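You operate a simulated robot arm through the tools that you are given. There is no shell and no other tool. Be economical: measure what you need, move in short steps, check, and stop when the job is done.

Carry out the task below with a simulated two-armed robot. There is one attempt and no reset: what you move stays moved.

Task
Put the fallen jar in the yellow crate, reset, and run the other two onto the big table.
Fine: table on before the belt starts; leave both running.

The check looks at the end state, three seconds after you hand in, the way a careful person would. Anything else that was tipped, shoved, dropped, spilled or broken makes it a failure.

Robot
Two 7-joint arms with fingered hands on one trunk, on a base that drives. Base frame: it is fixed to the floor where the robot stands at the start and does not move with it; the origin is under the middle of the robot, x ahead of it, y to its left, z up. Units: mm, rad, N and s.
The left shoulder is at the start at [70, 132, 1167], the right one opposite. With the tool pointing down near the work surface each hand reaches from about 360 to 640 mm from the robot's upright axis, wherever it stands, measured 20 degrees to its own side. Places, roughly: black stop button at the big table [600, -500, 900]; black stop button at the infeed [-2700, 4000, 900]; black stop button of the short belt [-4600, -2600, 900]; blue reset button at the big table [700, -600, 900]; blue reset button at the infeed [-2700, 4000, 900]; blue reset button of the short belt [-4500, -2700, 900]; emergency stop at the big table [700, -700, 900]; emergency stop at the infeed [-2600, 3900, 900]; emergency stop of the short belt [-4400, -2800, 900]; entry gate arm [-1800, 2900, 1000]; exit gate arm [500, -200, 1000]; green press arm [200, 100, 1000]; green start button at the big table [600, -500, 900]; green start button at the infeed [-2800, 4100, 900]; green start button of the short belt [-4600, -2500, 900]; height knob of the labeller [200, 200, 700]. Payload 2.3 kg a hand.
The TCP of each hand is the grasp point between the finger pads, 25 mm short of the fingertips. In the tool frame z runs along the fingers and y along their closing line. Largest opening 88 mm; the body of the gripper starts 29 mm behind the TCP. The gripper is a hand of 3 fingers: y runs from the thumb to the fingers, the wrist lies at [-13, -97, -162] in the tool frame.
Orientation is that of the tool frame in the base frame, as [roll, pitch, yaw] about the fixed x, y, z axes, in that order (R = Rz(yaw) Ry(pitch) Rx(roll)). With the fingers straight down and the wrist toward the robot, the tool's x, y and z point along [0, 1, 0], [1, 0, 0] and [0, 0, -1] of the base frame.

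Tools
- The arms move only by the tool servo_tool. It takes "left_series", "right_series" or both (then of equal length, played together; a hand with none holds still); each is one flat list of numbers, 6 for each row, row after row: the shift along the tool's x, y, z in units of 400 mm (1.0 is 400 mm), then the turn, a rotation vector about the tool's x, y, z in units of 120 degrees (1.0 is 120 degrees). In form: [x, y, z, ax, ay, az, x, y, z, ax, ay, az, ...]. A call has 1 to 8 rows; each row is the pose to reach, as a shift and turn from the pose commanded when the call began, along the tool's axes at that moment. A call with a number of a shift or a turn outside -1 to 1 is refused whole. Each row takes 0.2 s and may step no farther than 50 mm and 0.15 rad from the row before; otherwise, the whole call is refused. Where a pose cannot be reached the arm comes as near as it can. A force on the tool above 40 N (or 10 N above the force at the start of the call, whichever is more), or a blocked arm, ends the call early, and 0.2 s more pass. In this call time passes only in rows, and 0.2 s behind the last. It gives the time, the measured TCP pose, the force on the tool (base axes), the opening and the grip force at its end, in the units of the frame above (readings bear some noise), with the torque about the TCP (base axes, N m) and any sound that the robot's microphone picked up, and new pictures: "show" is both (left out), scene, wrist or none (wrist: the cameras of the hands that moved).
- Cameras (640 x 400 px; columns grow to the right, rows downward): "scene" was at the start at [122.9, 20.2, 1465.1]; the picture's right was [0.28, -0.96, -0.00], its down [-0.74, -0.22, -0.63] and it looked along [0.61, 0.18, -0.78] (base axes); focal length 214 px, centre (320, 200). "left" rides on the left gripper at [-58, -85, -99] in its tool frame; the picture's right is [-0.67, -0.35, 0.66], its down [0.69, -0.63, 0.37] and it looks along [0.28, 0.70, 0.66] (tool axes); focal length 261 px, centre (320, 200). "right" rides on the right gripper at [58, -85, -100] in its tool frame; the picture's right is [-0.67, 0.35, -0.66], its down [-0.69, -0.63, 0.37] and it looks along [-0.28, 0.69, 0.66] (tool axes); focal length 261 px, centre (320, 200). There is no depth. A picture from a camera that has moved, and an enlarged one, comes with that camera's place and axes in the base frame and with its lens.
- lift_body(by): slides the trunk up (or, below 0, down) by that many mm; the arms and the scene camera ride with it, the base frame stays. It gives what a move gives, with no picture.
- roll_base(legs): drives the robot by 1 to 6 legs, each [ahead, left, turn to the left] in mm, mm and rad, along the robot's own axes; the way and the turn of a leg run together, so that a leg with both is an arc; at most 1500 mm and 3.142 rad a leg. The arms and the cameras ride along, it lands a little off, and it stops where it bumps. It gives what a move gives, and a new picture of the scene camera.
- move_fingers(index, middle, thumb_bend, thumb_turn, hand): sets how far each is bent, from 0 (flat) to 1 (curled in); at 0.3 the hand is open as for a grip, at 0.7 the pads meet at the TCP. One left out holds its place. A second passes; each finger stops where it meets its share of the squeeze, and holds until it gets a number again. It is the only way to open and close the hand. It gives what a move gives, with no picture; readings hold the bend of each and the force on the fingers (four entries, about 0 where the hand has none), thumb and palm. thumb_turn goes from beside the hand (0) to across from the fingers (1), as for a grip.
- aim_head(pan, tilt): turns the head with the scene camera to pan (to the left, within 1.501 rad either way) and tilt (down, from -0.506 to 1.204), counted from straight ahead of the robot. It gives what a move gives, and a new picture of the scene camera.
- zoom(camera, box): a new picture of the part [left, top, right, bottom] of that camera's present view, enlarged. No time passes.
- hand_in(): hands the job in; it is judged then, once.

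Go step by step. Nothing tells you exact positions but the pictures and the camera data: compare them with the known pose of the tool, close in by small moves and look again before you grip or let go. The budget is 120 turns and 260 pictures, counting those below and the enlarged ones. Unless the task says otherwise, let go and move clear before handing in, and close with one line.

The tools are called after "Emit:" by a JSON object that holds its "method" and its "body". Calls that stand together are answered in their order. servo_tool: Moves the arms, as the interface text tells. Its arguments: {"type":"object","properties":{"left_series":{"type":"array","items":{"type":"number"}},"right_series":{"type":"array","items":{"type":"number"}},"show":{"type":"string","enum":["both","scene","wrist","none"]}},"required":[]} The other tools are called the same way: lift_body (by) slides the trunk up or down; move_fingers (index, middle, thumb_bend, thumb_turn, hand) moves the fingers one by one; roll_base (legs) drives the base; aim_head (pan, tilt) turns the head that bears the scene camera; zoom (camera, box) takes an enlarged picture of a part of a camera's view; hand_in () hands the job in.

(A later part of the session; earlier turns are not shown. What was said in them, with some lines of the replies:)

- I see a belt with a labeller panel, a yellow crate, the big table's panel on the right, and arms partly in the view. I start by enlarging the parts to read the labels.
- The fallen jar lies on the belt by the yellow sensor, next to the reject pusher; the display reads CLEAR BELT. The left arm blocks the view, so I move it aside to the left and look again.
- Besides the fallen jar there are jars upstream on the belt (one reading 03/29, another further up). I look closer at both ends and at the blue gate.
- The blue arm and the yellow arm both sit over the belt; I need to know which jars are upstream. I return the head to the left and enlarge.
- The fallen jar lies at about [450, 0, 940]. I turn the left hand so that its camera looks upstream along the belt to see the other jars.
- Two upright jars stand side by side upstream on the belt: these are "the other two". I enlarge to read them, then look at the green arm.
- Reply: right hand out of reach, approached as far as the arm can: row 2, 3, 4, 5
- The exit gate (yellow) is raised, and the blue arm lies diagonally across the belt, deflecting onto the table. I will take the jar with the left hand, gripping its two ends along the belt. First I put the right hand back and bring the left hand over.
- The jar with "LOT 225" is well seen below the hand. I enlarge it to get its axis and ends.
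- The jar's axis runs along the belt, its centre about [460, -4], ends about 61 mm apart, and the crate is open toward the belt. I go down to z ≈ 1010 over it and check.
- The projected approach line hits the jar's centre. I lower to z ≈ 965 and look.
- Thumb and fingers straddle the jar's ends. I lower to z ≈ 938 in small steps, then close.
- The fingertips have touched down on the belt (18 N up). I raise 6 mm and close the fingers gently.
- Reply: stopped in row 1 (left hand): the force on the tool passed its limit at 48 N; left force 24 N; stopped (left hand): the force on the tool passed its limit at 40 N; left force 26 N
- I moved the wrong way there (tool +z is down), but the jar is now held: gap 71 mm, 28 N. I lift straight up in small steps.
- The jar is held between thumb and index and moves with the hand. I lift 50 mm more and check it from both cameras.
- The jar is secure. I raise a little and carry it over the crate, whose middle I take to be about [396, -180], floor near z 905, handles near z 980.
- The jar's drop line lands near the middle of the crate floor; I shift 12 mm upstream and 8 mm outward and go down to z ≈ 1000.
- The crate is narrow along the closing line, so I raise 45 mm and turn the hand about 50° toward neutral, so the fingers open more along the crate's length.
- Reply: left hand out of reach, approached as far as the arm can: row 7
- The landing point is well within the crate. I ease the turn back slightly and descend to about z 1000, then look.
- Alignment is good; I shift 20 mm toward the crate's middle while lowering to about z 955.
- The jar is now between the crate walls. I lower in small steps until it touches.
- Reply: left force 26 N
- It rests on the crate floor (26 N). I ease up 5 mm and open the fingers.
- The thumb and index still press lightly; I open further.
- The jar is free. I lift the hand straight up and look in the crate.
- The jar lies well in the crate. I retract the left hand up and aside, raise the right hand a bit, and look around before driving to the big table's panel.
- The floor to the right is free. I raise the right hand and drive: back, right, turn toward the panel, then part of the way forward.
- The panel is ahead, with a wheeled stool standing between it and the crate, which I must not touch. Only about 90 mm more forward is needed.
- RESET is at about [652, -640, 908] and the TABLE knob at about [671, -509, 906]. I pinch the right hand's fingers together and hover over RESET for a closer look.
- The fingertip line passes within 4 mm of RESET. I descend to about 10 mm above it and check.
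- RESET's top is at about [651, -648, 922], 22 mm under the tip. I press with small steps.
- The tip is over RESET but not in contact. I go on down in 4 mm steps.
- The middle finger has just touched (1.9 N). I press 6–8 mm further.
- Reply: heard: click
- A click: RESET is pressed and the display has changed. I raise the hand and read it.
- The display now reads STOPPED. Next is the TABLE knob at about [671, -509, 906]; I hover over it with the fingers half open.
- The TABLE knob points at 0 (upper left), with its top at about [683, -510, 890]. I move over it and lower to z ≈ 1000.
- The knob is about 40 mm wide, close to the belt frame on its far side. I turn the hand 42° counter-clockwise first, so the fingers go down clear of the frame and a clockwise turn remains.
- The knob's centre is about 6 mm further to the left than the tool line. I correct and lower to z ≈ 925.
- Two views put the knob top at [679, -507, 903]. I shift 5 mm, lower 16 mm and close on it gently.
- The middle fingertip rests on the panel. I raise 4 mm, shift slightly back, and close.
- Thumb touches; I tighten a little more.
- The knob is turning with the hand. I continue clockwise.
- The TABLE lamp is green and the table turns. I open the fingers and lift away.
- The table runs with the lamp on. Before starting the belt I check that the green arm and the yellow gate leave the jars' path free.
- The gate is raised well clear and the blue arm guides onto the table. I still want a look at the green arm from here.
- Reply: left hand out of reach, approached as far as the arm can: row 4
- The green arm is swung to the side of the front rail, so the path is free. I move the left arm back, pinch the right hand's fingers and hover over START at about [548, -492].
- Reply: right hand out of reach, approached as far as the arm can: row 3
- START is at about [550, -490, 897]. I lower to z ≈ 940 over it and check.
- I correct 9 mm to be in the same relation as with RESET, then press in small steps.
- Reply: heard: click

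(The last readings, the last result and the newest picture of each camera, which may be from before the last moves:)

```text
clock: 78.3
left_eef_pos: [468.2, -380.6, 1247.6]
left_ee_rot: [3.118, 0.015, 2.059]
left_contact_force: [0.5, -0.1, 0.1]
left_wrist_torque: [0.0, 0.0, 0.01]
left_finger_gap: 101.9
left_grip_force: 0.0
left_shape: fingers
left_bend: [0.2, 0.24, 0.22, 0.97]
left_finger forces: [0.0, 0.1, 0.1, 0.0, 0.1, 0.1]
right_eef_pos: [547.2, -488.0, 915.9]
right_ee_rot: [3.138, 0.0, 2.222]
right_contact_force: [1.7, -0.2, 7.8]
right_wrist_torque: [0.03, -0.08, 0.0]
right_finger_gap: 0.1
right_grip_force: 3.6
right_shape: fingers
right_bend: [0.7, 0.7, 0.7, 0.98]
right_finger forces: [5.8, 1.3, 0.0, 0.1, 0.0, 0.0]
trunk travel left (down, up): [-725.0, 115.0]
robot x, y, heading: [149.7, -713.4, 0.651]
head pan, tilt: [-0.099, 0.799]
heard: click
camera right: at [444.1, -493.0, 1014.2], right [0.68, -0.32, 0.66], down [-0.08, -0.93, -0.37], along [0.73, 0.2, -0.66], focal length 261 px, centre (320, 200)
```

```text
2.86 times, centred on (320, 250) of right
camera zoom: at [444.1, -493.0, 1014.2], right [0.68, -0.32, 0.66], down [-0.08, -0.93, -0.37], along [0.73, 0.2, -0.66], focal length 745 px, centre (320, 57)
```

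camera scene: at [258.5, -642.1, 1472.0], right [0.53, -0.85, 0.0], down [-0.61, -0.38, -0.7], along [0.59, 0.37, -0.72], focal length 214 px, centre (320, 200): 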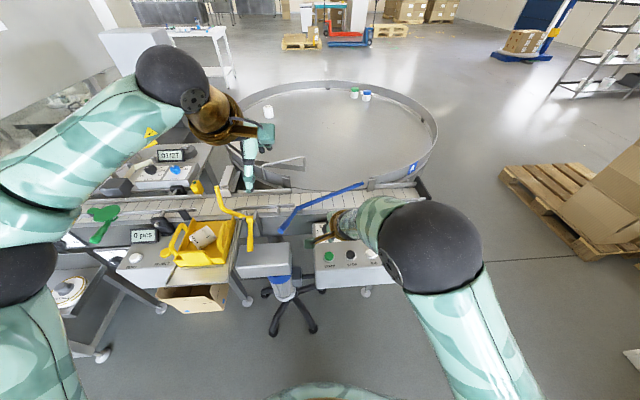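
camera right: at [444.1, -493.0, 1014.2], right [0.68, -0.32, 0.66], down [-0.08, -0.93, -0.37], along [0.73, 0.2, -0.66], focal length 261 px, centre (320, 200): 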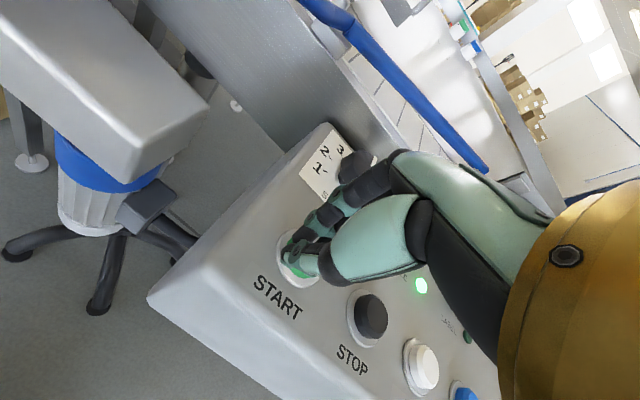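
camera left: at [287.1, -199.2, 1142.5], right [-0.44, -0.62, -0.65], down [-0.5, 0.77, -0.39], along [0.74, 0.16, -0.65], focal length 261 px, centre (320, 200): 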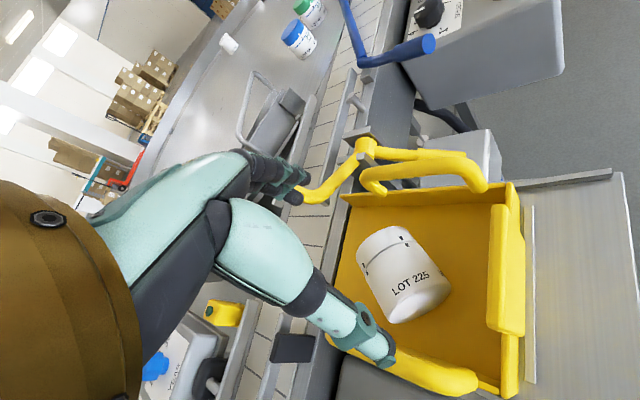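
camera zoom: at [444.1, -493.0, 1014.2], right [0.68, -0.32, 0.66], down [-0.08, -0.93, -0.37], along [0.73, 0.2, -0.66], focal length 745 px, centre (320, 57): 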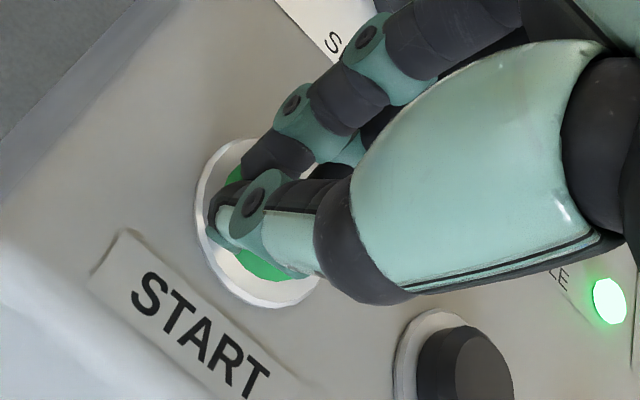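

A click: START is pressed. I lift the finger off, staying near STOP, and watch the belt.

Emit:
{"method": "servo_tool", "body": {"right_series": [0, 0, -0.1, 0, 0, 0, -0.05, 0, -0.15, 0, 0, 0], "show": "scene"}}

Emit:
{"method": "zoom", "body": {"camera": "scene", "box": [60, 150, 460, 280]}}

```text
clock: 78.9
left_eef_pos: [468.6, -380.3, 1246.0]
left_ee_rot: [3.119, 0.014, 2.06]
left_contact_force: [-0.1, -1.0, -0.1]
left_wrist_torque: [0.04, 0.01, 0.03]
left_finger_gap: 102.2
left_grip_force: 0.1
left_shape: fingers
left_bend: [0.2, 0.24, 0.22, 0.97]
left_finger forces: [0.0, 0.0, 0.1, 0.0, 0.0, 0.1]
right_eef_pos: [560.0, -505.4, 974.4]
right_ee_rot: [3.139, 0.0, 2.225]
right_contact_force: [0.3, -0.4, 0.6]
right_wrist_torque: [0.01, 0.0, -0.01]
right_finger_gap: 0.0
right_grip_force: 0.1
right_shape: fingers
right_bend: [0.7, 0.7, 0.7, 0.98]
right_finger forces: [0.0, 0.0, 0.0, 0.0, 0.0, 0.1]
trunk travel left (down, up): [-725.0, 115.0]
robot x, y, heading: [149.6, -714.8, 0.65]
head pan, tilt: [-0.099, 0.799]
camera scene: at [258.4, -643.9, 1472.1], right [0.52, -0.85, 0.0], down [-0.61, -0.38, -0.7], along [0.59, 0.37, -0.72], focal length 214 px, centre (320, 200)
```

scene: 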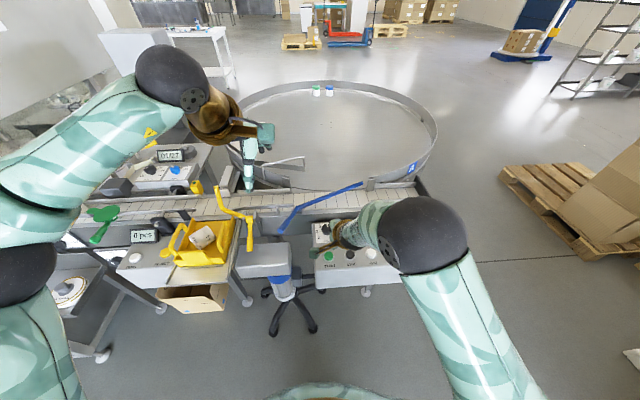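

```text
1.60 times, centred on (260, 215) of scene
camera zoom: at [258.4, -643.9, 1472.1], right [0.52, -0.85, 0.0], down [-0.61, -0.38, -0.7], along [0.59, 0.37, -0.72], focal length 343 px, centre (416, 176)
```

zoom: 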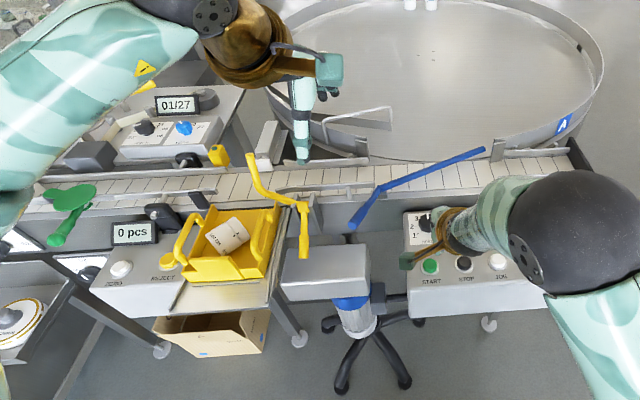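

No jar has come into view yet. I let a bit more time pass and look along the belt.

Emit:
{"method": "aim_head", "body": {"pan": 0.25, "tilt": 0.7}}

Emit:
{"method": "zoom", "body": {"camera": "scene", "box": [160, 140, 480, 300]}}

```text
clock: 79.7
left_eef_pos: [469.5, -379.4, 1246.9]
left_ee_rot: [3.12, 0.013, 2.059]
left_contact_force: [-0.9, -0.4, -1.0]
left_wrist_torque: [-0.01, 0.0, -0.02]
left_finger_gap: 102.0
left_grip_force: 0.1
left_shape: fingers
left_bend: [0.2, 0.24, 0.22, 0.97]
left_finger forces: [0.1, 0.0, 0.0, 0.1, 0.1, 0.1]
right_eef_pos: [561.1, -505.1, 974.3]
right_ee_rot: [3.14, -0.001, 2.225]
right_contact_force: [-0.1, 0.3, -0.1]
right_wrist_torque: [-0.01, -0.01, 0.01]
right_finger_gap: 0.0
right_grip_force: 0.0
right_shape: fingers
right_bend: [0.7, 0.7, 0.7, 0.98]
right_finger forces: [0.1, 0.0, 0.0, 0.1, 0.1, 0.1]
trunk travel left (down, up): [-725.0, 115.0]
robot x, y, heading: [149.5, -714.5, 0.654]
head pan, tilt: [0.25, 0.7]
camera scene: at [242.9, -617.9, 1480.2], right [0.78, -0.62, 0.0], down [-0.4, -0.51, -0.76], along [0.47, 0.6, -0.64], focal length 214 px, centre (320, 200)
```

scene: 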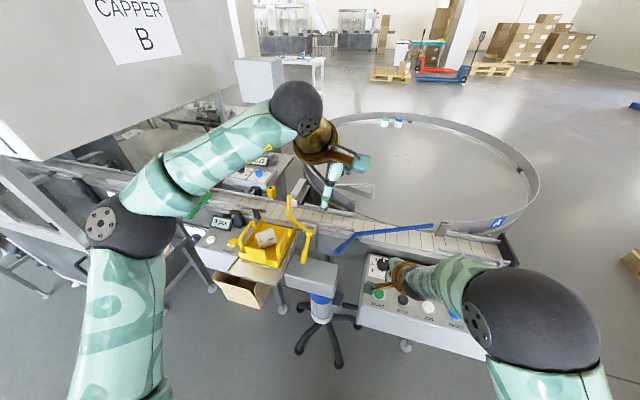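

```text
2.00 times, centred on (320, 220) of scene
camera zoom: at [242.9, -617.9, 1480.2], right [0.78, -0.62, 0.0], down [-0.4, -0.51, -0.76], along [0.47, 0.6, -0.64], focal length 429 px, centre (320, 160)
```

zoom: 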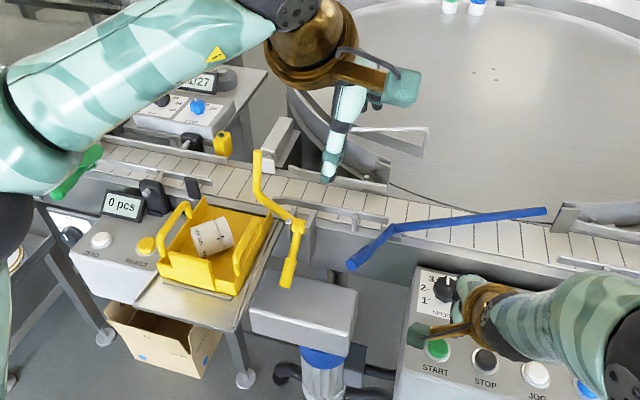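

Emit:
{"method": "servo_tool", "body": {"right_series": [-0.02, 0, -0.02, 0, 0, 0, -0.02, 0, -0.02, 0, 0, 0, -0.02, 0, -0.02, 0, 0, 0, -0.02, 0, -0.02, 0, 0, 0, -0.02, 0, -0.02, 0, 0, 0], "show": "both"}}

Emit:
{"method": "zoom", "body": {"camera": "scene", "box": [160, 140, 480, 300]}}

```text
clock: 80.9
left_eef_pos: [469.1, -378.5, 1245.9]
left_ee_rot: [3.121, 0.015, 2.06]
left_contact_force: [0.2, -0.7, 0.2]
left_wrist_torque: [-0.03, -0.01, 0.01]
left_finger_gap: 102.0
left_grip_force: 0.1
left_shape: fingers
left_bend: [0.2, 0.24, 0.22, 0.97]
left_finger forces: [0.0, 0.0, 0.0, 0.0, 0.1, 0.0]
right_eef_pos: [565.7, -510.5, 982.5]
right_ee_rot: [-3.14, 0.0, 2.225]
right_contact_force: [-0.4, -0.1, -0.5]
right_wrist_torque: [0.0, 0.01, -0.01]
right_finger_gap: 0.0
right_grip_force: 0.1
right_shape: fingers
right_bend: [0.7, 0.7, 0.7, 0.98]
right_finger forces: [0.0, 0.0, 0.0, 0.1, 0.1, 0.0]
trunk travel left (down, up): [-725.0, 115.0]
robot x, y, heading: [150.3, -710.0, 0.655]
head pan, tilt: [0.25, 0.7]
camera scene: at [242.7, -617.9, 1480.2], right [0.78, -0.62, 0.0], down [-0.4, -0.51, -0.76], along [0.47, 0.6, -0.64], focal length 214 px, centre (320, 200)
camera right: at [461.7, -515.3, 1081.4], right [0.68, -0.32, 0.66], down [-0.08, -0.93, -0.37], along [0.72, 0.19, -0.66], focal length 261 px, centre (320, 200)
```

scene: 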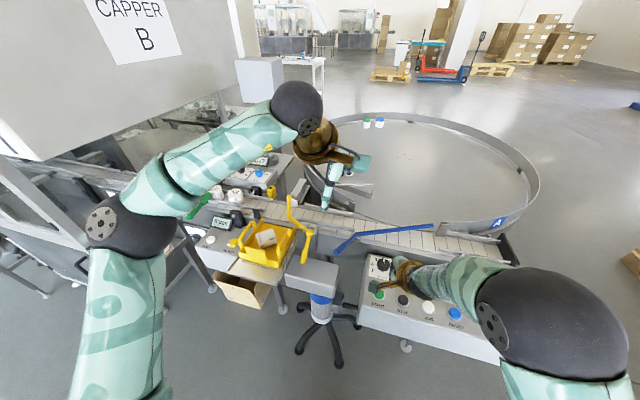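
right: 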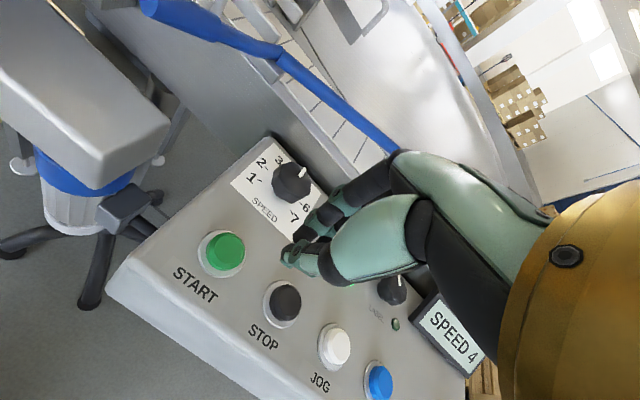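

```text
2.00 times, centred on (320, 220) of scene
camera zoom: at [242.7, -617.9, 1480.2], right [0.78, -0.62, 0.0], down [-0.4, -0.51, -0.76], along [0.47, 0.6, -0.64], focal length 429 px, centre (320, 160)
```

zoom: 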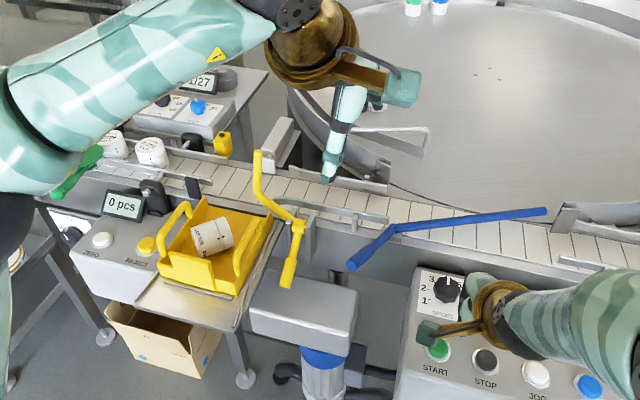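

The display reads SPEED 4 and both jars have passed the green arm upright. I keep watching.

Emit:
{"method": "servo_tool", "body": {"right_series": [0, 0, -0.01, 0, 0, 0, 0, 0, -0.01, 0, 0, 0, 0, 0, -0.01, 0, 0, 0, 0, 0, -0.01, 0, 0, 0, 0, 0, -0.01, 0, 0, 0, 0, 0, -0.01, 0, 0, 0], "show": "scene"}}

Emit:
{"method": "servo_tool", "body": {"right_series": [0, 0, -0.01, 0, 0, 0, 0, 0, -0.01, 0, 0, 0, 0, 0, -0.01, 0, 0, 0, 0, 0, -0.01, 0, 0, 0, 0, 0, -0.01, 0, 0, 0], "show": "scene"}}

Emit:
{"method": "zoom", "body": {"camera": "scene", "box": [160, 140, 480, 300]}}

```text
clock: 82.3
left_eef_pos: [469.0, -377.9, 1245.6]
left_ee_rot: [3.122, 0.014, 2.06]
left_contact_force: [0.4, 0.2, -0.5]
left_wrist_torque: [-0.02, -0.01, 0.02]
left_finger_gap: 102.0
left_grip_force: 0.0
left_shape: fingers
left_bend: [0.2, 0.24, 0.22, 0.97]
left_finger forces: [0.0, 0.1, 0.1, 0.0, 0.0, 0.0]
right_eef_pos: [566.5, -511.6, 987.6]
right_ee_rot: [3.142, -0.003, 2.224]
right_contact_force: [-0.6, 0.1, 0.9]
right_wrist_torque: [-0.01, 0.03, -0.02]
right_finger_gap: 0.1
right_grip_force: 0.1
right_shape: fingers
right_bend: [0.7, 0.7, 0.7, 0.98]
right_finger forces: [0.1, 0.1, 0.0, 0.0, 0.0, 0.1]
trunk travel left (down, up): [-725.0, 115.0]
robot x, y, heading: [150.6, -713.1, 0.655]
head pan, tilt: [0.25, 0.7]
camera scene: at [242.7, -618.0, 1480.2], right [0.78, -0.62, 0.0], down [-0.4, -0.51, -0.76], along [0.47, 0.6, -0.64], focal length 214 px, centre (320, 200)
```

scene: 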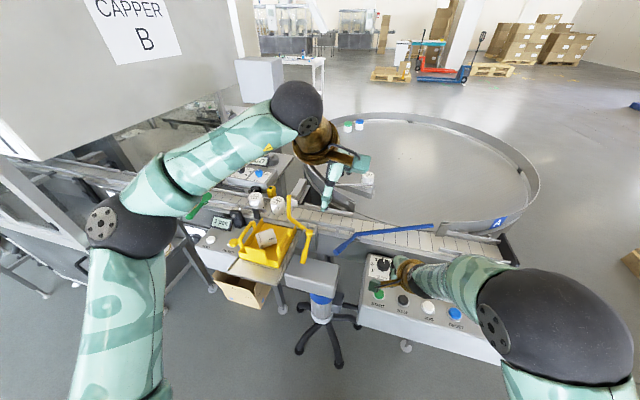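

```text
clock: 83.5
left_eef_pos: [470.0, -378.5, 1246.4]
left_ee_rot: [3.121, 0.014, 2.061]
left_contact_force: [0.9, -0.4, -0.1]
left_wrist_torque: [0.01, 0.03, 0.05]
left_finger_gap: 102.0
left_grip_force: 0.0
left_shape: fingers
left_bend: [0.2, 0.24, 0.22, 0.97]
left_finger forces: [0.0, 0.1, 0.0, 0.0, 0.0, 0.0]
right_eef_pos: [566.2, -509.8, 990.4]
right_ee_rot: [3.141, 0.001, 2.224]
right_contact_force: [0.7, -0.1, 0.2]
right_wrist_torque: [-0.01, -0.01, -0.03]
right_finger_gap: 0.0
right_grip_force: 0.1
right_shape: fingers
right_bend: [0.7, 0.7, 0.7, 0.98]
right_finger forces: [0.1, 0.0, 0.1, 0.0, 0.1, 0.0]
trunk travel left (down, up): [-725.0, 115.0]
robot x, y, heading: [153.7, -712.6, 0.655]
head pan, tilt: [0.25, 0.7]
camera scene: at [242.7, -618.0, 1480.2], right [0.78, -0.62, 0.0], down [-0.4, -0.51, -0.76], along [0.47, 0.6, -0.64], focal length 214 px, centre (320, 200)
```

scene: 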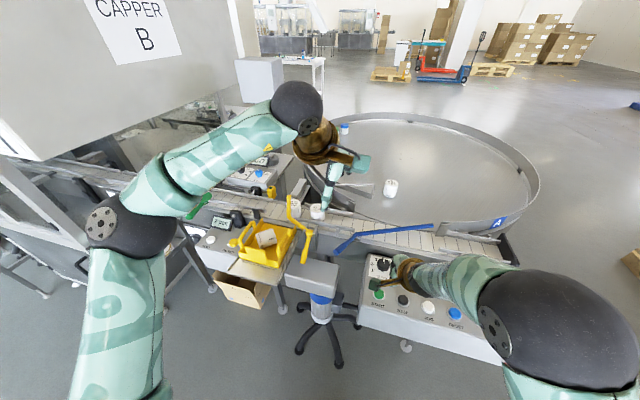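

```text
2.00 times, centred on (320, 220) of scene
camera zoom: at [242.7, -618.0, 1480.2], right [0.78, -0.62, 0.0], down [-0.4, -0.51, -0.76], along [0.47, 0.6, -0.64], focal length 429 px, centre (320, 160)
```

zoom: 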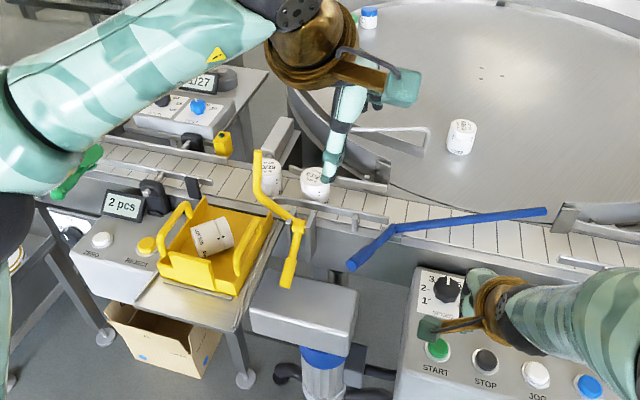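

"2 pcs" counted, both jars are upright at the yellow gate, and it leaves them free. I watch the transfer.

Emit:
{"method": "servo_tool", "body": {"right_series": [0, 0, -0.01, 0, 0, 0, 0, 0, -0.01, 0, 0, 0, 0, 0, -0.01, 0, 0, 0, 0, 0, -0.01, 0, 0, 0, 0, 0, -0.01, 0, 0, 0, 0, 0, -0.01, 0, 0, 0, 0, 0, -0.01, 0, 0, 0, 0, 0, -0.01, 0, 0, 0], "show": "scene"}}

Emit:
{"method": "servo_tool", "body": {"right_series": [0, 0, -0.01, 0, 0, 0, 0, 0, -0.01, 0, 0, 0, 0, 0, -0.01, 0, 0, 0, 0, 0, -0.01, 0, 0, 0, 0, 0, -0.01, 0, 0, 0, 0, 0, -0.01, 0, 0, 0, 0, 0, -0.01, 0, 0, 0], "show": "scene"}}

Emit:
{"method": "zoom", "body": {"camera": "scene", "box": [220, 110, 540, 270]}}

```text
clock: 85.3
left_eef_pos: [468.1, -379.1, 1246.7]
left_ee_rot: [3.121, 0.014, 2.059]
left_contact_force: [0.0, 0.5, 0.4]
left_wrist_torque: [0.02, 0.01, -0.02]
left_finger_gap: 101.9
left_grip_force: 0.0
left_shape: fingers
left_bend: [0.2, 0.24, 0.22, 0.97]
left_finger forces: [0.0, 0.1, 0.0, 0.0, 0.1, 0.0]
right_eef_pos: [565.7, -510.2, 994.9]
right_ee_rot: [-3.141, 0.001, 2.223]
right_contact_force: [-0.7, 0.3, 0.5]
right_wrist_torque: [-0.02, -0.03, 0.0]
right_finger_gap: 0.0
right_grip_force: 0.1
right_shape: fingers
right_bend: [0.7, 0.7, 0.7, 0.98]
right_finger forces: [0.0, 0.0, 0.0, 0.1, 0.0, 0.0]
trunk travel left (down, up): [-725.0, 115.0]
robot x, y, heading: [151.4, -710.2, 0.652]
head pan, tilt: [0.25, 0.7]
camera scene: at [242.7, -618.0, 1480.2], right [0.78, -0.62, 0.0], down [-0.4, -0.51, -0.76], along [0.47, 0.6, -0.64], focal length 214 px, centre (320, 200)
```

scene: 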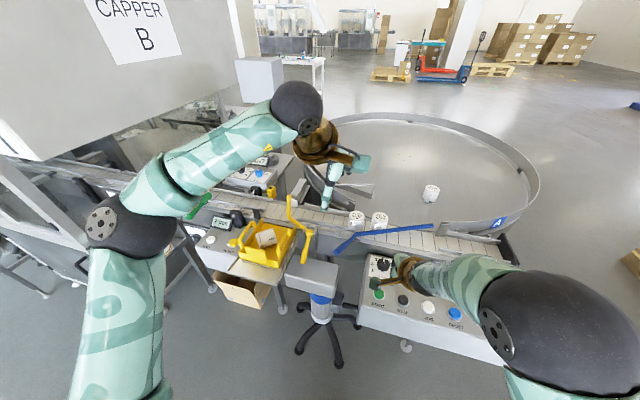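

```text
clock: 86.9
left_eef_pos: [469.9, -378.6, 1246.8]
left_ee_rot: [3.12, 0.015, 2.06]
left_contact_force: [-0.4, 0.1, 0.7]
left_wrist_torque: [0.02, 0.01, 0.01]
left_finger_gap: 102.0
left_grip_force: 0.1
left_shape: fingers
left_bend: [0.2, 0.24, 0.22, 0.97]
left_finger forces: [0.0, 0.0, 0.1, 0.0, 0.0, 0.0]
right_eef_pos: [565.7, -511.4, 998.3]
right_ee_rot: [3.14, 0.0, 2.225]
right_contact_force: [-0.1, 0.4, 0.3]
right_wrist_torque: [0.02, 0.03, -0.01]
right_finger_gap: 0.1
right_grip_force: 0.2
right_shape: fingers
right_bend: [0.7, 0.7, 0.7, 0.98]
right_finger forces: [0.0, 0.0, 0.1, 0.1, 0.0, 0.1]
trunk travel left (down, up): [-725.0, 115.0]
robot x, y, heading: [152.2, -711.2, 0.65]
head pan, tilt: [0.25, 0.7]
camera scene: at [242.7, -618.0, 1480.2], right [0.78, -0.62, 0.0], down [-0.4, -0.51, -0.76], along [0.47, 0.6, -0.64], focal length 214 px, centre (320, 200)
```

scene: 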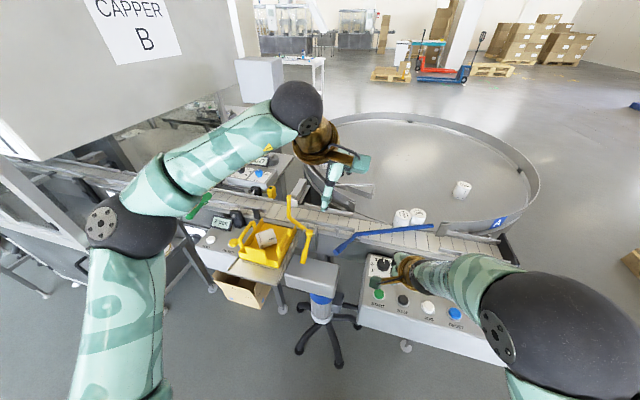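

```text
2.00 times, centred on (380, 190) of scene
camera zoom: at [242.7, -618.0, 1480.2], right [0.78, -0.62, 0.0], down [-0.4, -0.51, -0.76], along [0.47, 0.6, -0.64], focal length 429 px, centre (200, 220)
```

zoom: 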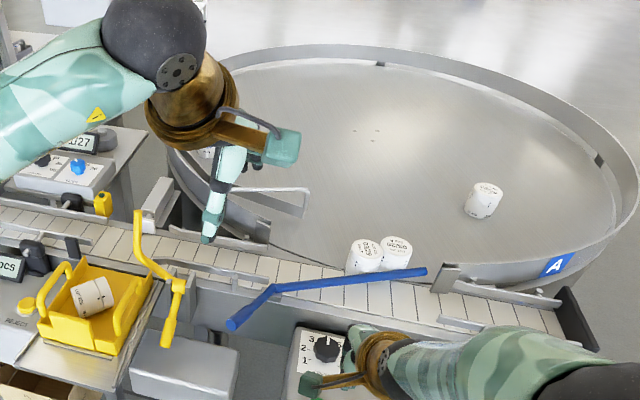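

Both jars are at the transfer, sliding onto the table upright. I wait a little more and look.

Emit:
{"method": "servo_tool", "body": {"right_series": [0, 0, -0.02, 0, 0, 0, 0, 0, -0.04, 0, 0, 0, 0, 0, -0.06, 0, 0, 0, 0, 0, -0.08, 0, 0, 0, 0, 0, -0.1, 0, 0, 0, 0, 0, -0.12, 0, 0, 0, 0, 0, -0.14, 0, 0, 0, 0, 0, -0.16, 0, 0, 0], "show": "scene"}}

Emit:
{"method": "zoom", "body": {"camera": "scene", "box": [220, 110, 540, 270]}}

Emit:
{"method": "aim_head", "body": {"pan": 0.0, "tilt": 0.7}}

Emit:
{"method": "zoom", "body": {"camera": "scene", "box": [180, 80, 500, 280]}}

```text
clock: 88.7
left_eef_pos: [468.6, -379.7, 1246.7]
left_ee_rot: [3.122, 0.015, 2.058]
left_contact_force: [-0.5, 0.4, 0.7]
left_wrist_torque: [-0.01, -0.01, 0.0]
left_finger_gap: 101.8
left_grip_force: 0.1
left_shape: fingers
left_bend: [0.2, 0.24, 0.22, 0.97]
left_finger forces: [0.1, 0.0, 0.0, 0.0, 0.1, 0.0]
right_eef_pos: [564.6, -511.3, 1063.0]
right_ee_rot: [-3.141, -0.001, 2.222]
right_contact_force: [0.3, -0.6, -0.1]
right_wrist_torque: [0.02, 0.02, 0.03]
right_finger_gap: 0.2
right_grip_force: 0.0
right_shape: fingers
right_bend: [0.7, 0.7, 0.7, 0.98]
right_finger forces: [0.0, 0.0, 0.1, 0.1, 0.0, 0.1]
trunk travel left (down, up): [-725.0, 115.0]
robot x, y, heading: [151.0, -718.0, 0.654]
head pan, tilt: [0.25, 0.7]
camera scene: at [242.5, -618.1, 1480.3], right [0.78, -0.62, 0.0], down [-0.4, -0.51, -0.76], along [0.47, 0.6, -0.64], focal length 214 px, centre (320, 200)
```

scene: 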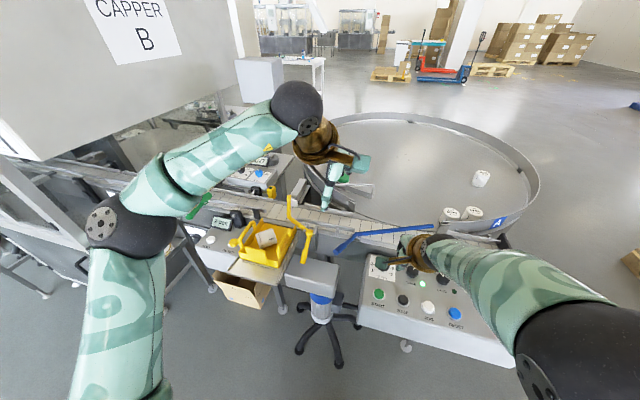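

```text
2.00 times, centred on (380, 190) of scene
camera zoom: at [242.5, -618.1, 1480.3], right [0.78, -0.62, 0.0], down [-0.4, -0.51, -0.76], along [0.47, 0.6, -0.64], focal length 429 px, centre (200, 220)
```

zoom: 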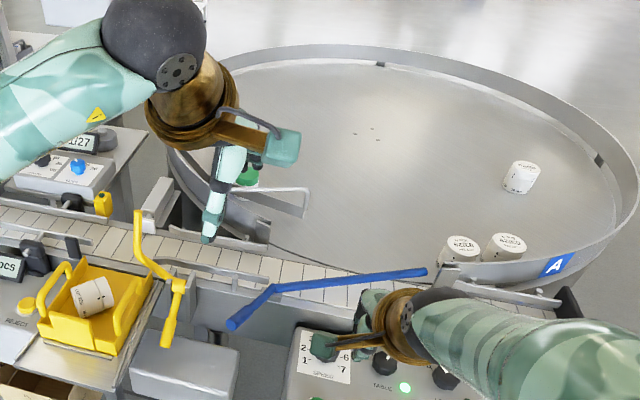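

```text
clock: 89.5
left_eef_pos: [468.2, -378.7, 1246.3]
left_ee_rot: [3.121, 0.016, 2.059]
left_contact_force: [0.3, 0.5, -0.4]
left_wrist_torque: [0.03, 0.01, 0.01]
left_finger_gap: 102.0
left_grip_force: 0.0
left_shape: fingers
left_bend: [0.2, 0.24, 0.22, 0.97]
left_finger forces: [0.1, 0.1, 0.0, 0.1, 0.0, 0.0]
right_eef_pos: [565.6, -509.8, 1062.0]
right_ee_rot: [3.141, -0.001, 2.222]
right_contact_force: [0.4, 0.6, -0.3]
right_wrist_torque: [-0.01, 0.0, -0.01]
right_finger_gap: 0.0
right_grip_force: 0.0
right_shape: fingers
right_bend: [0.7, 0.7, 0.7, 0.98]
right_finger forces: [0.0, 0.0, 0.1, 0.1, 0.0, 0.0]
trunk travel left (down, up): [-725.0, 115.0]
robot x, y, heading: [151.8, -715.6, 0.647]
head pan, tilt: [0.0, 0.7]
camera scene: at [257.5, -633.0, 1480.2], right [0.61, -0.79, 0.0], down [-0.51, -0.39, -0.76], along [0.61, 0.46, -0.64], focal length 214 px, centre (320, 200)
```

scene: 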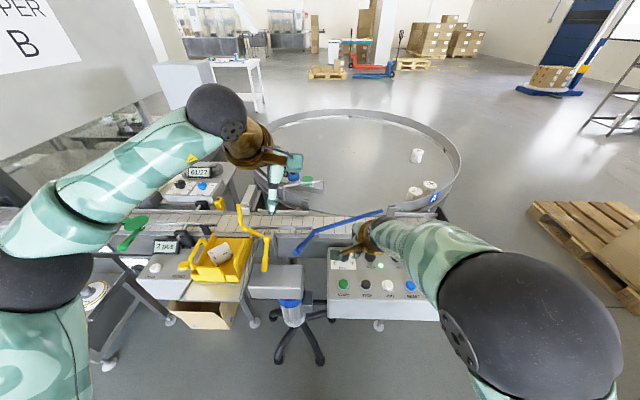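

```text
2.00 times, centred on (340, 180) of scene
camera zoom: at [257.5, -633.0, 1480.2], right [0.61, -0.79, 0.0], down [-0.51, -0.39, -0.76], along [0.61, 0.46, -0.64], focal length 429 px, centre (280, 240)
```

zoom: 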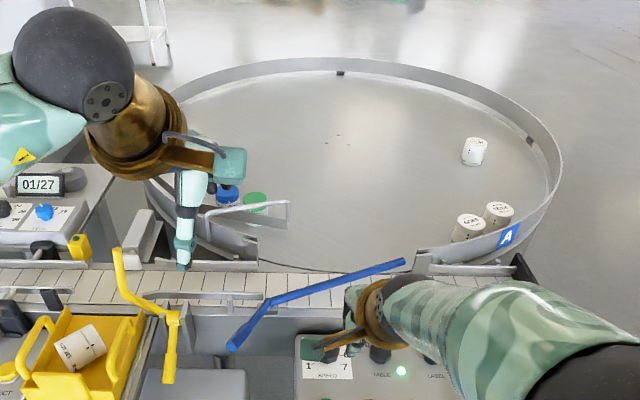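

Both jars stand upright on the turning table, the belt runs at SPEED 4, the fallen jar is in the yellow crate, and both hands are clear. I hand in.

Emit:
{"method": "hand_in", "body": {}}

```text
The job is handed in.
```

The fallen jar is in the yellow crate and the line is reset. I switched the table on before starting the belt, the other two jars are upright on the big table, and both are still running.
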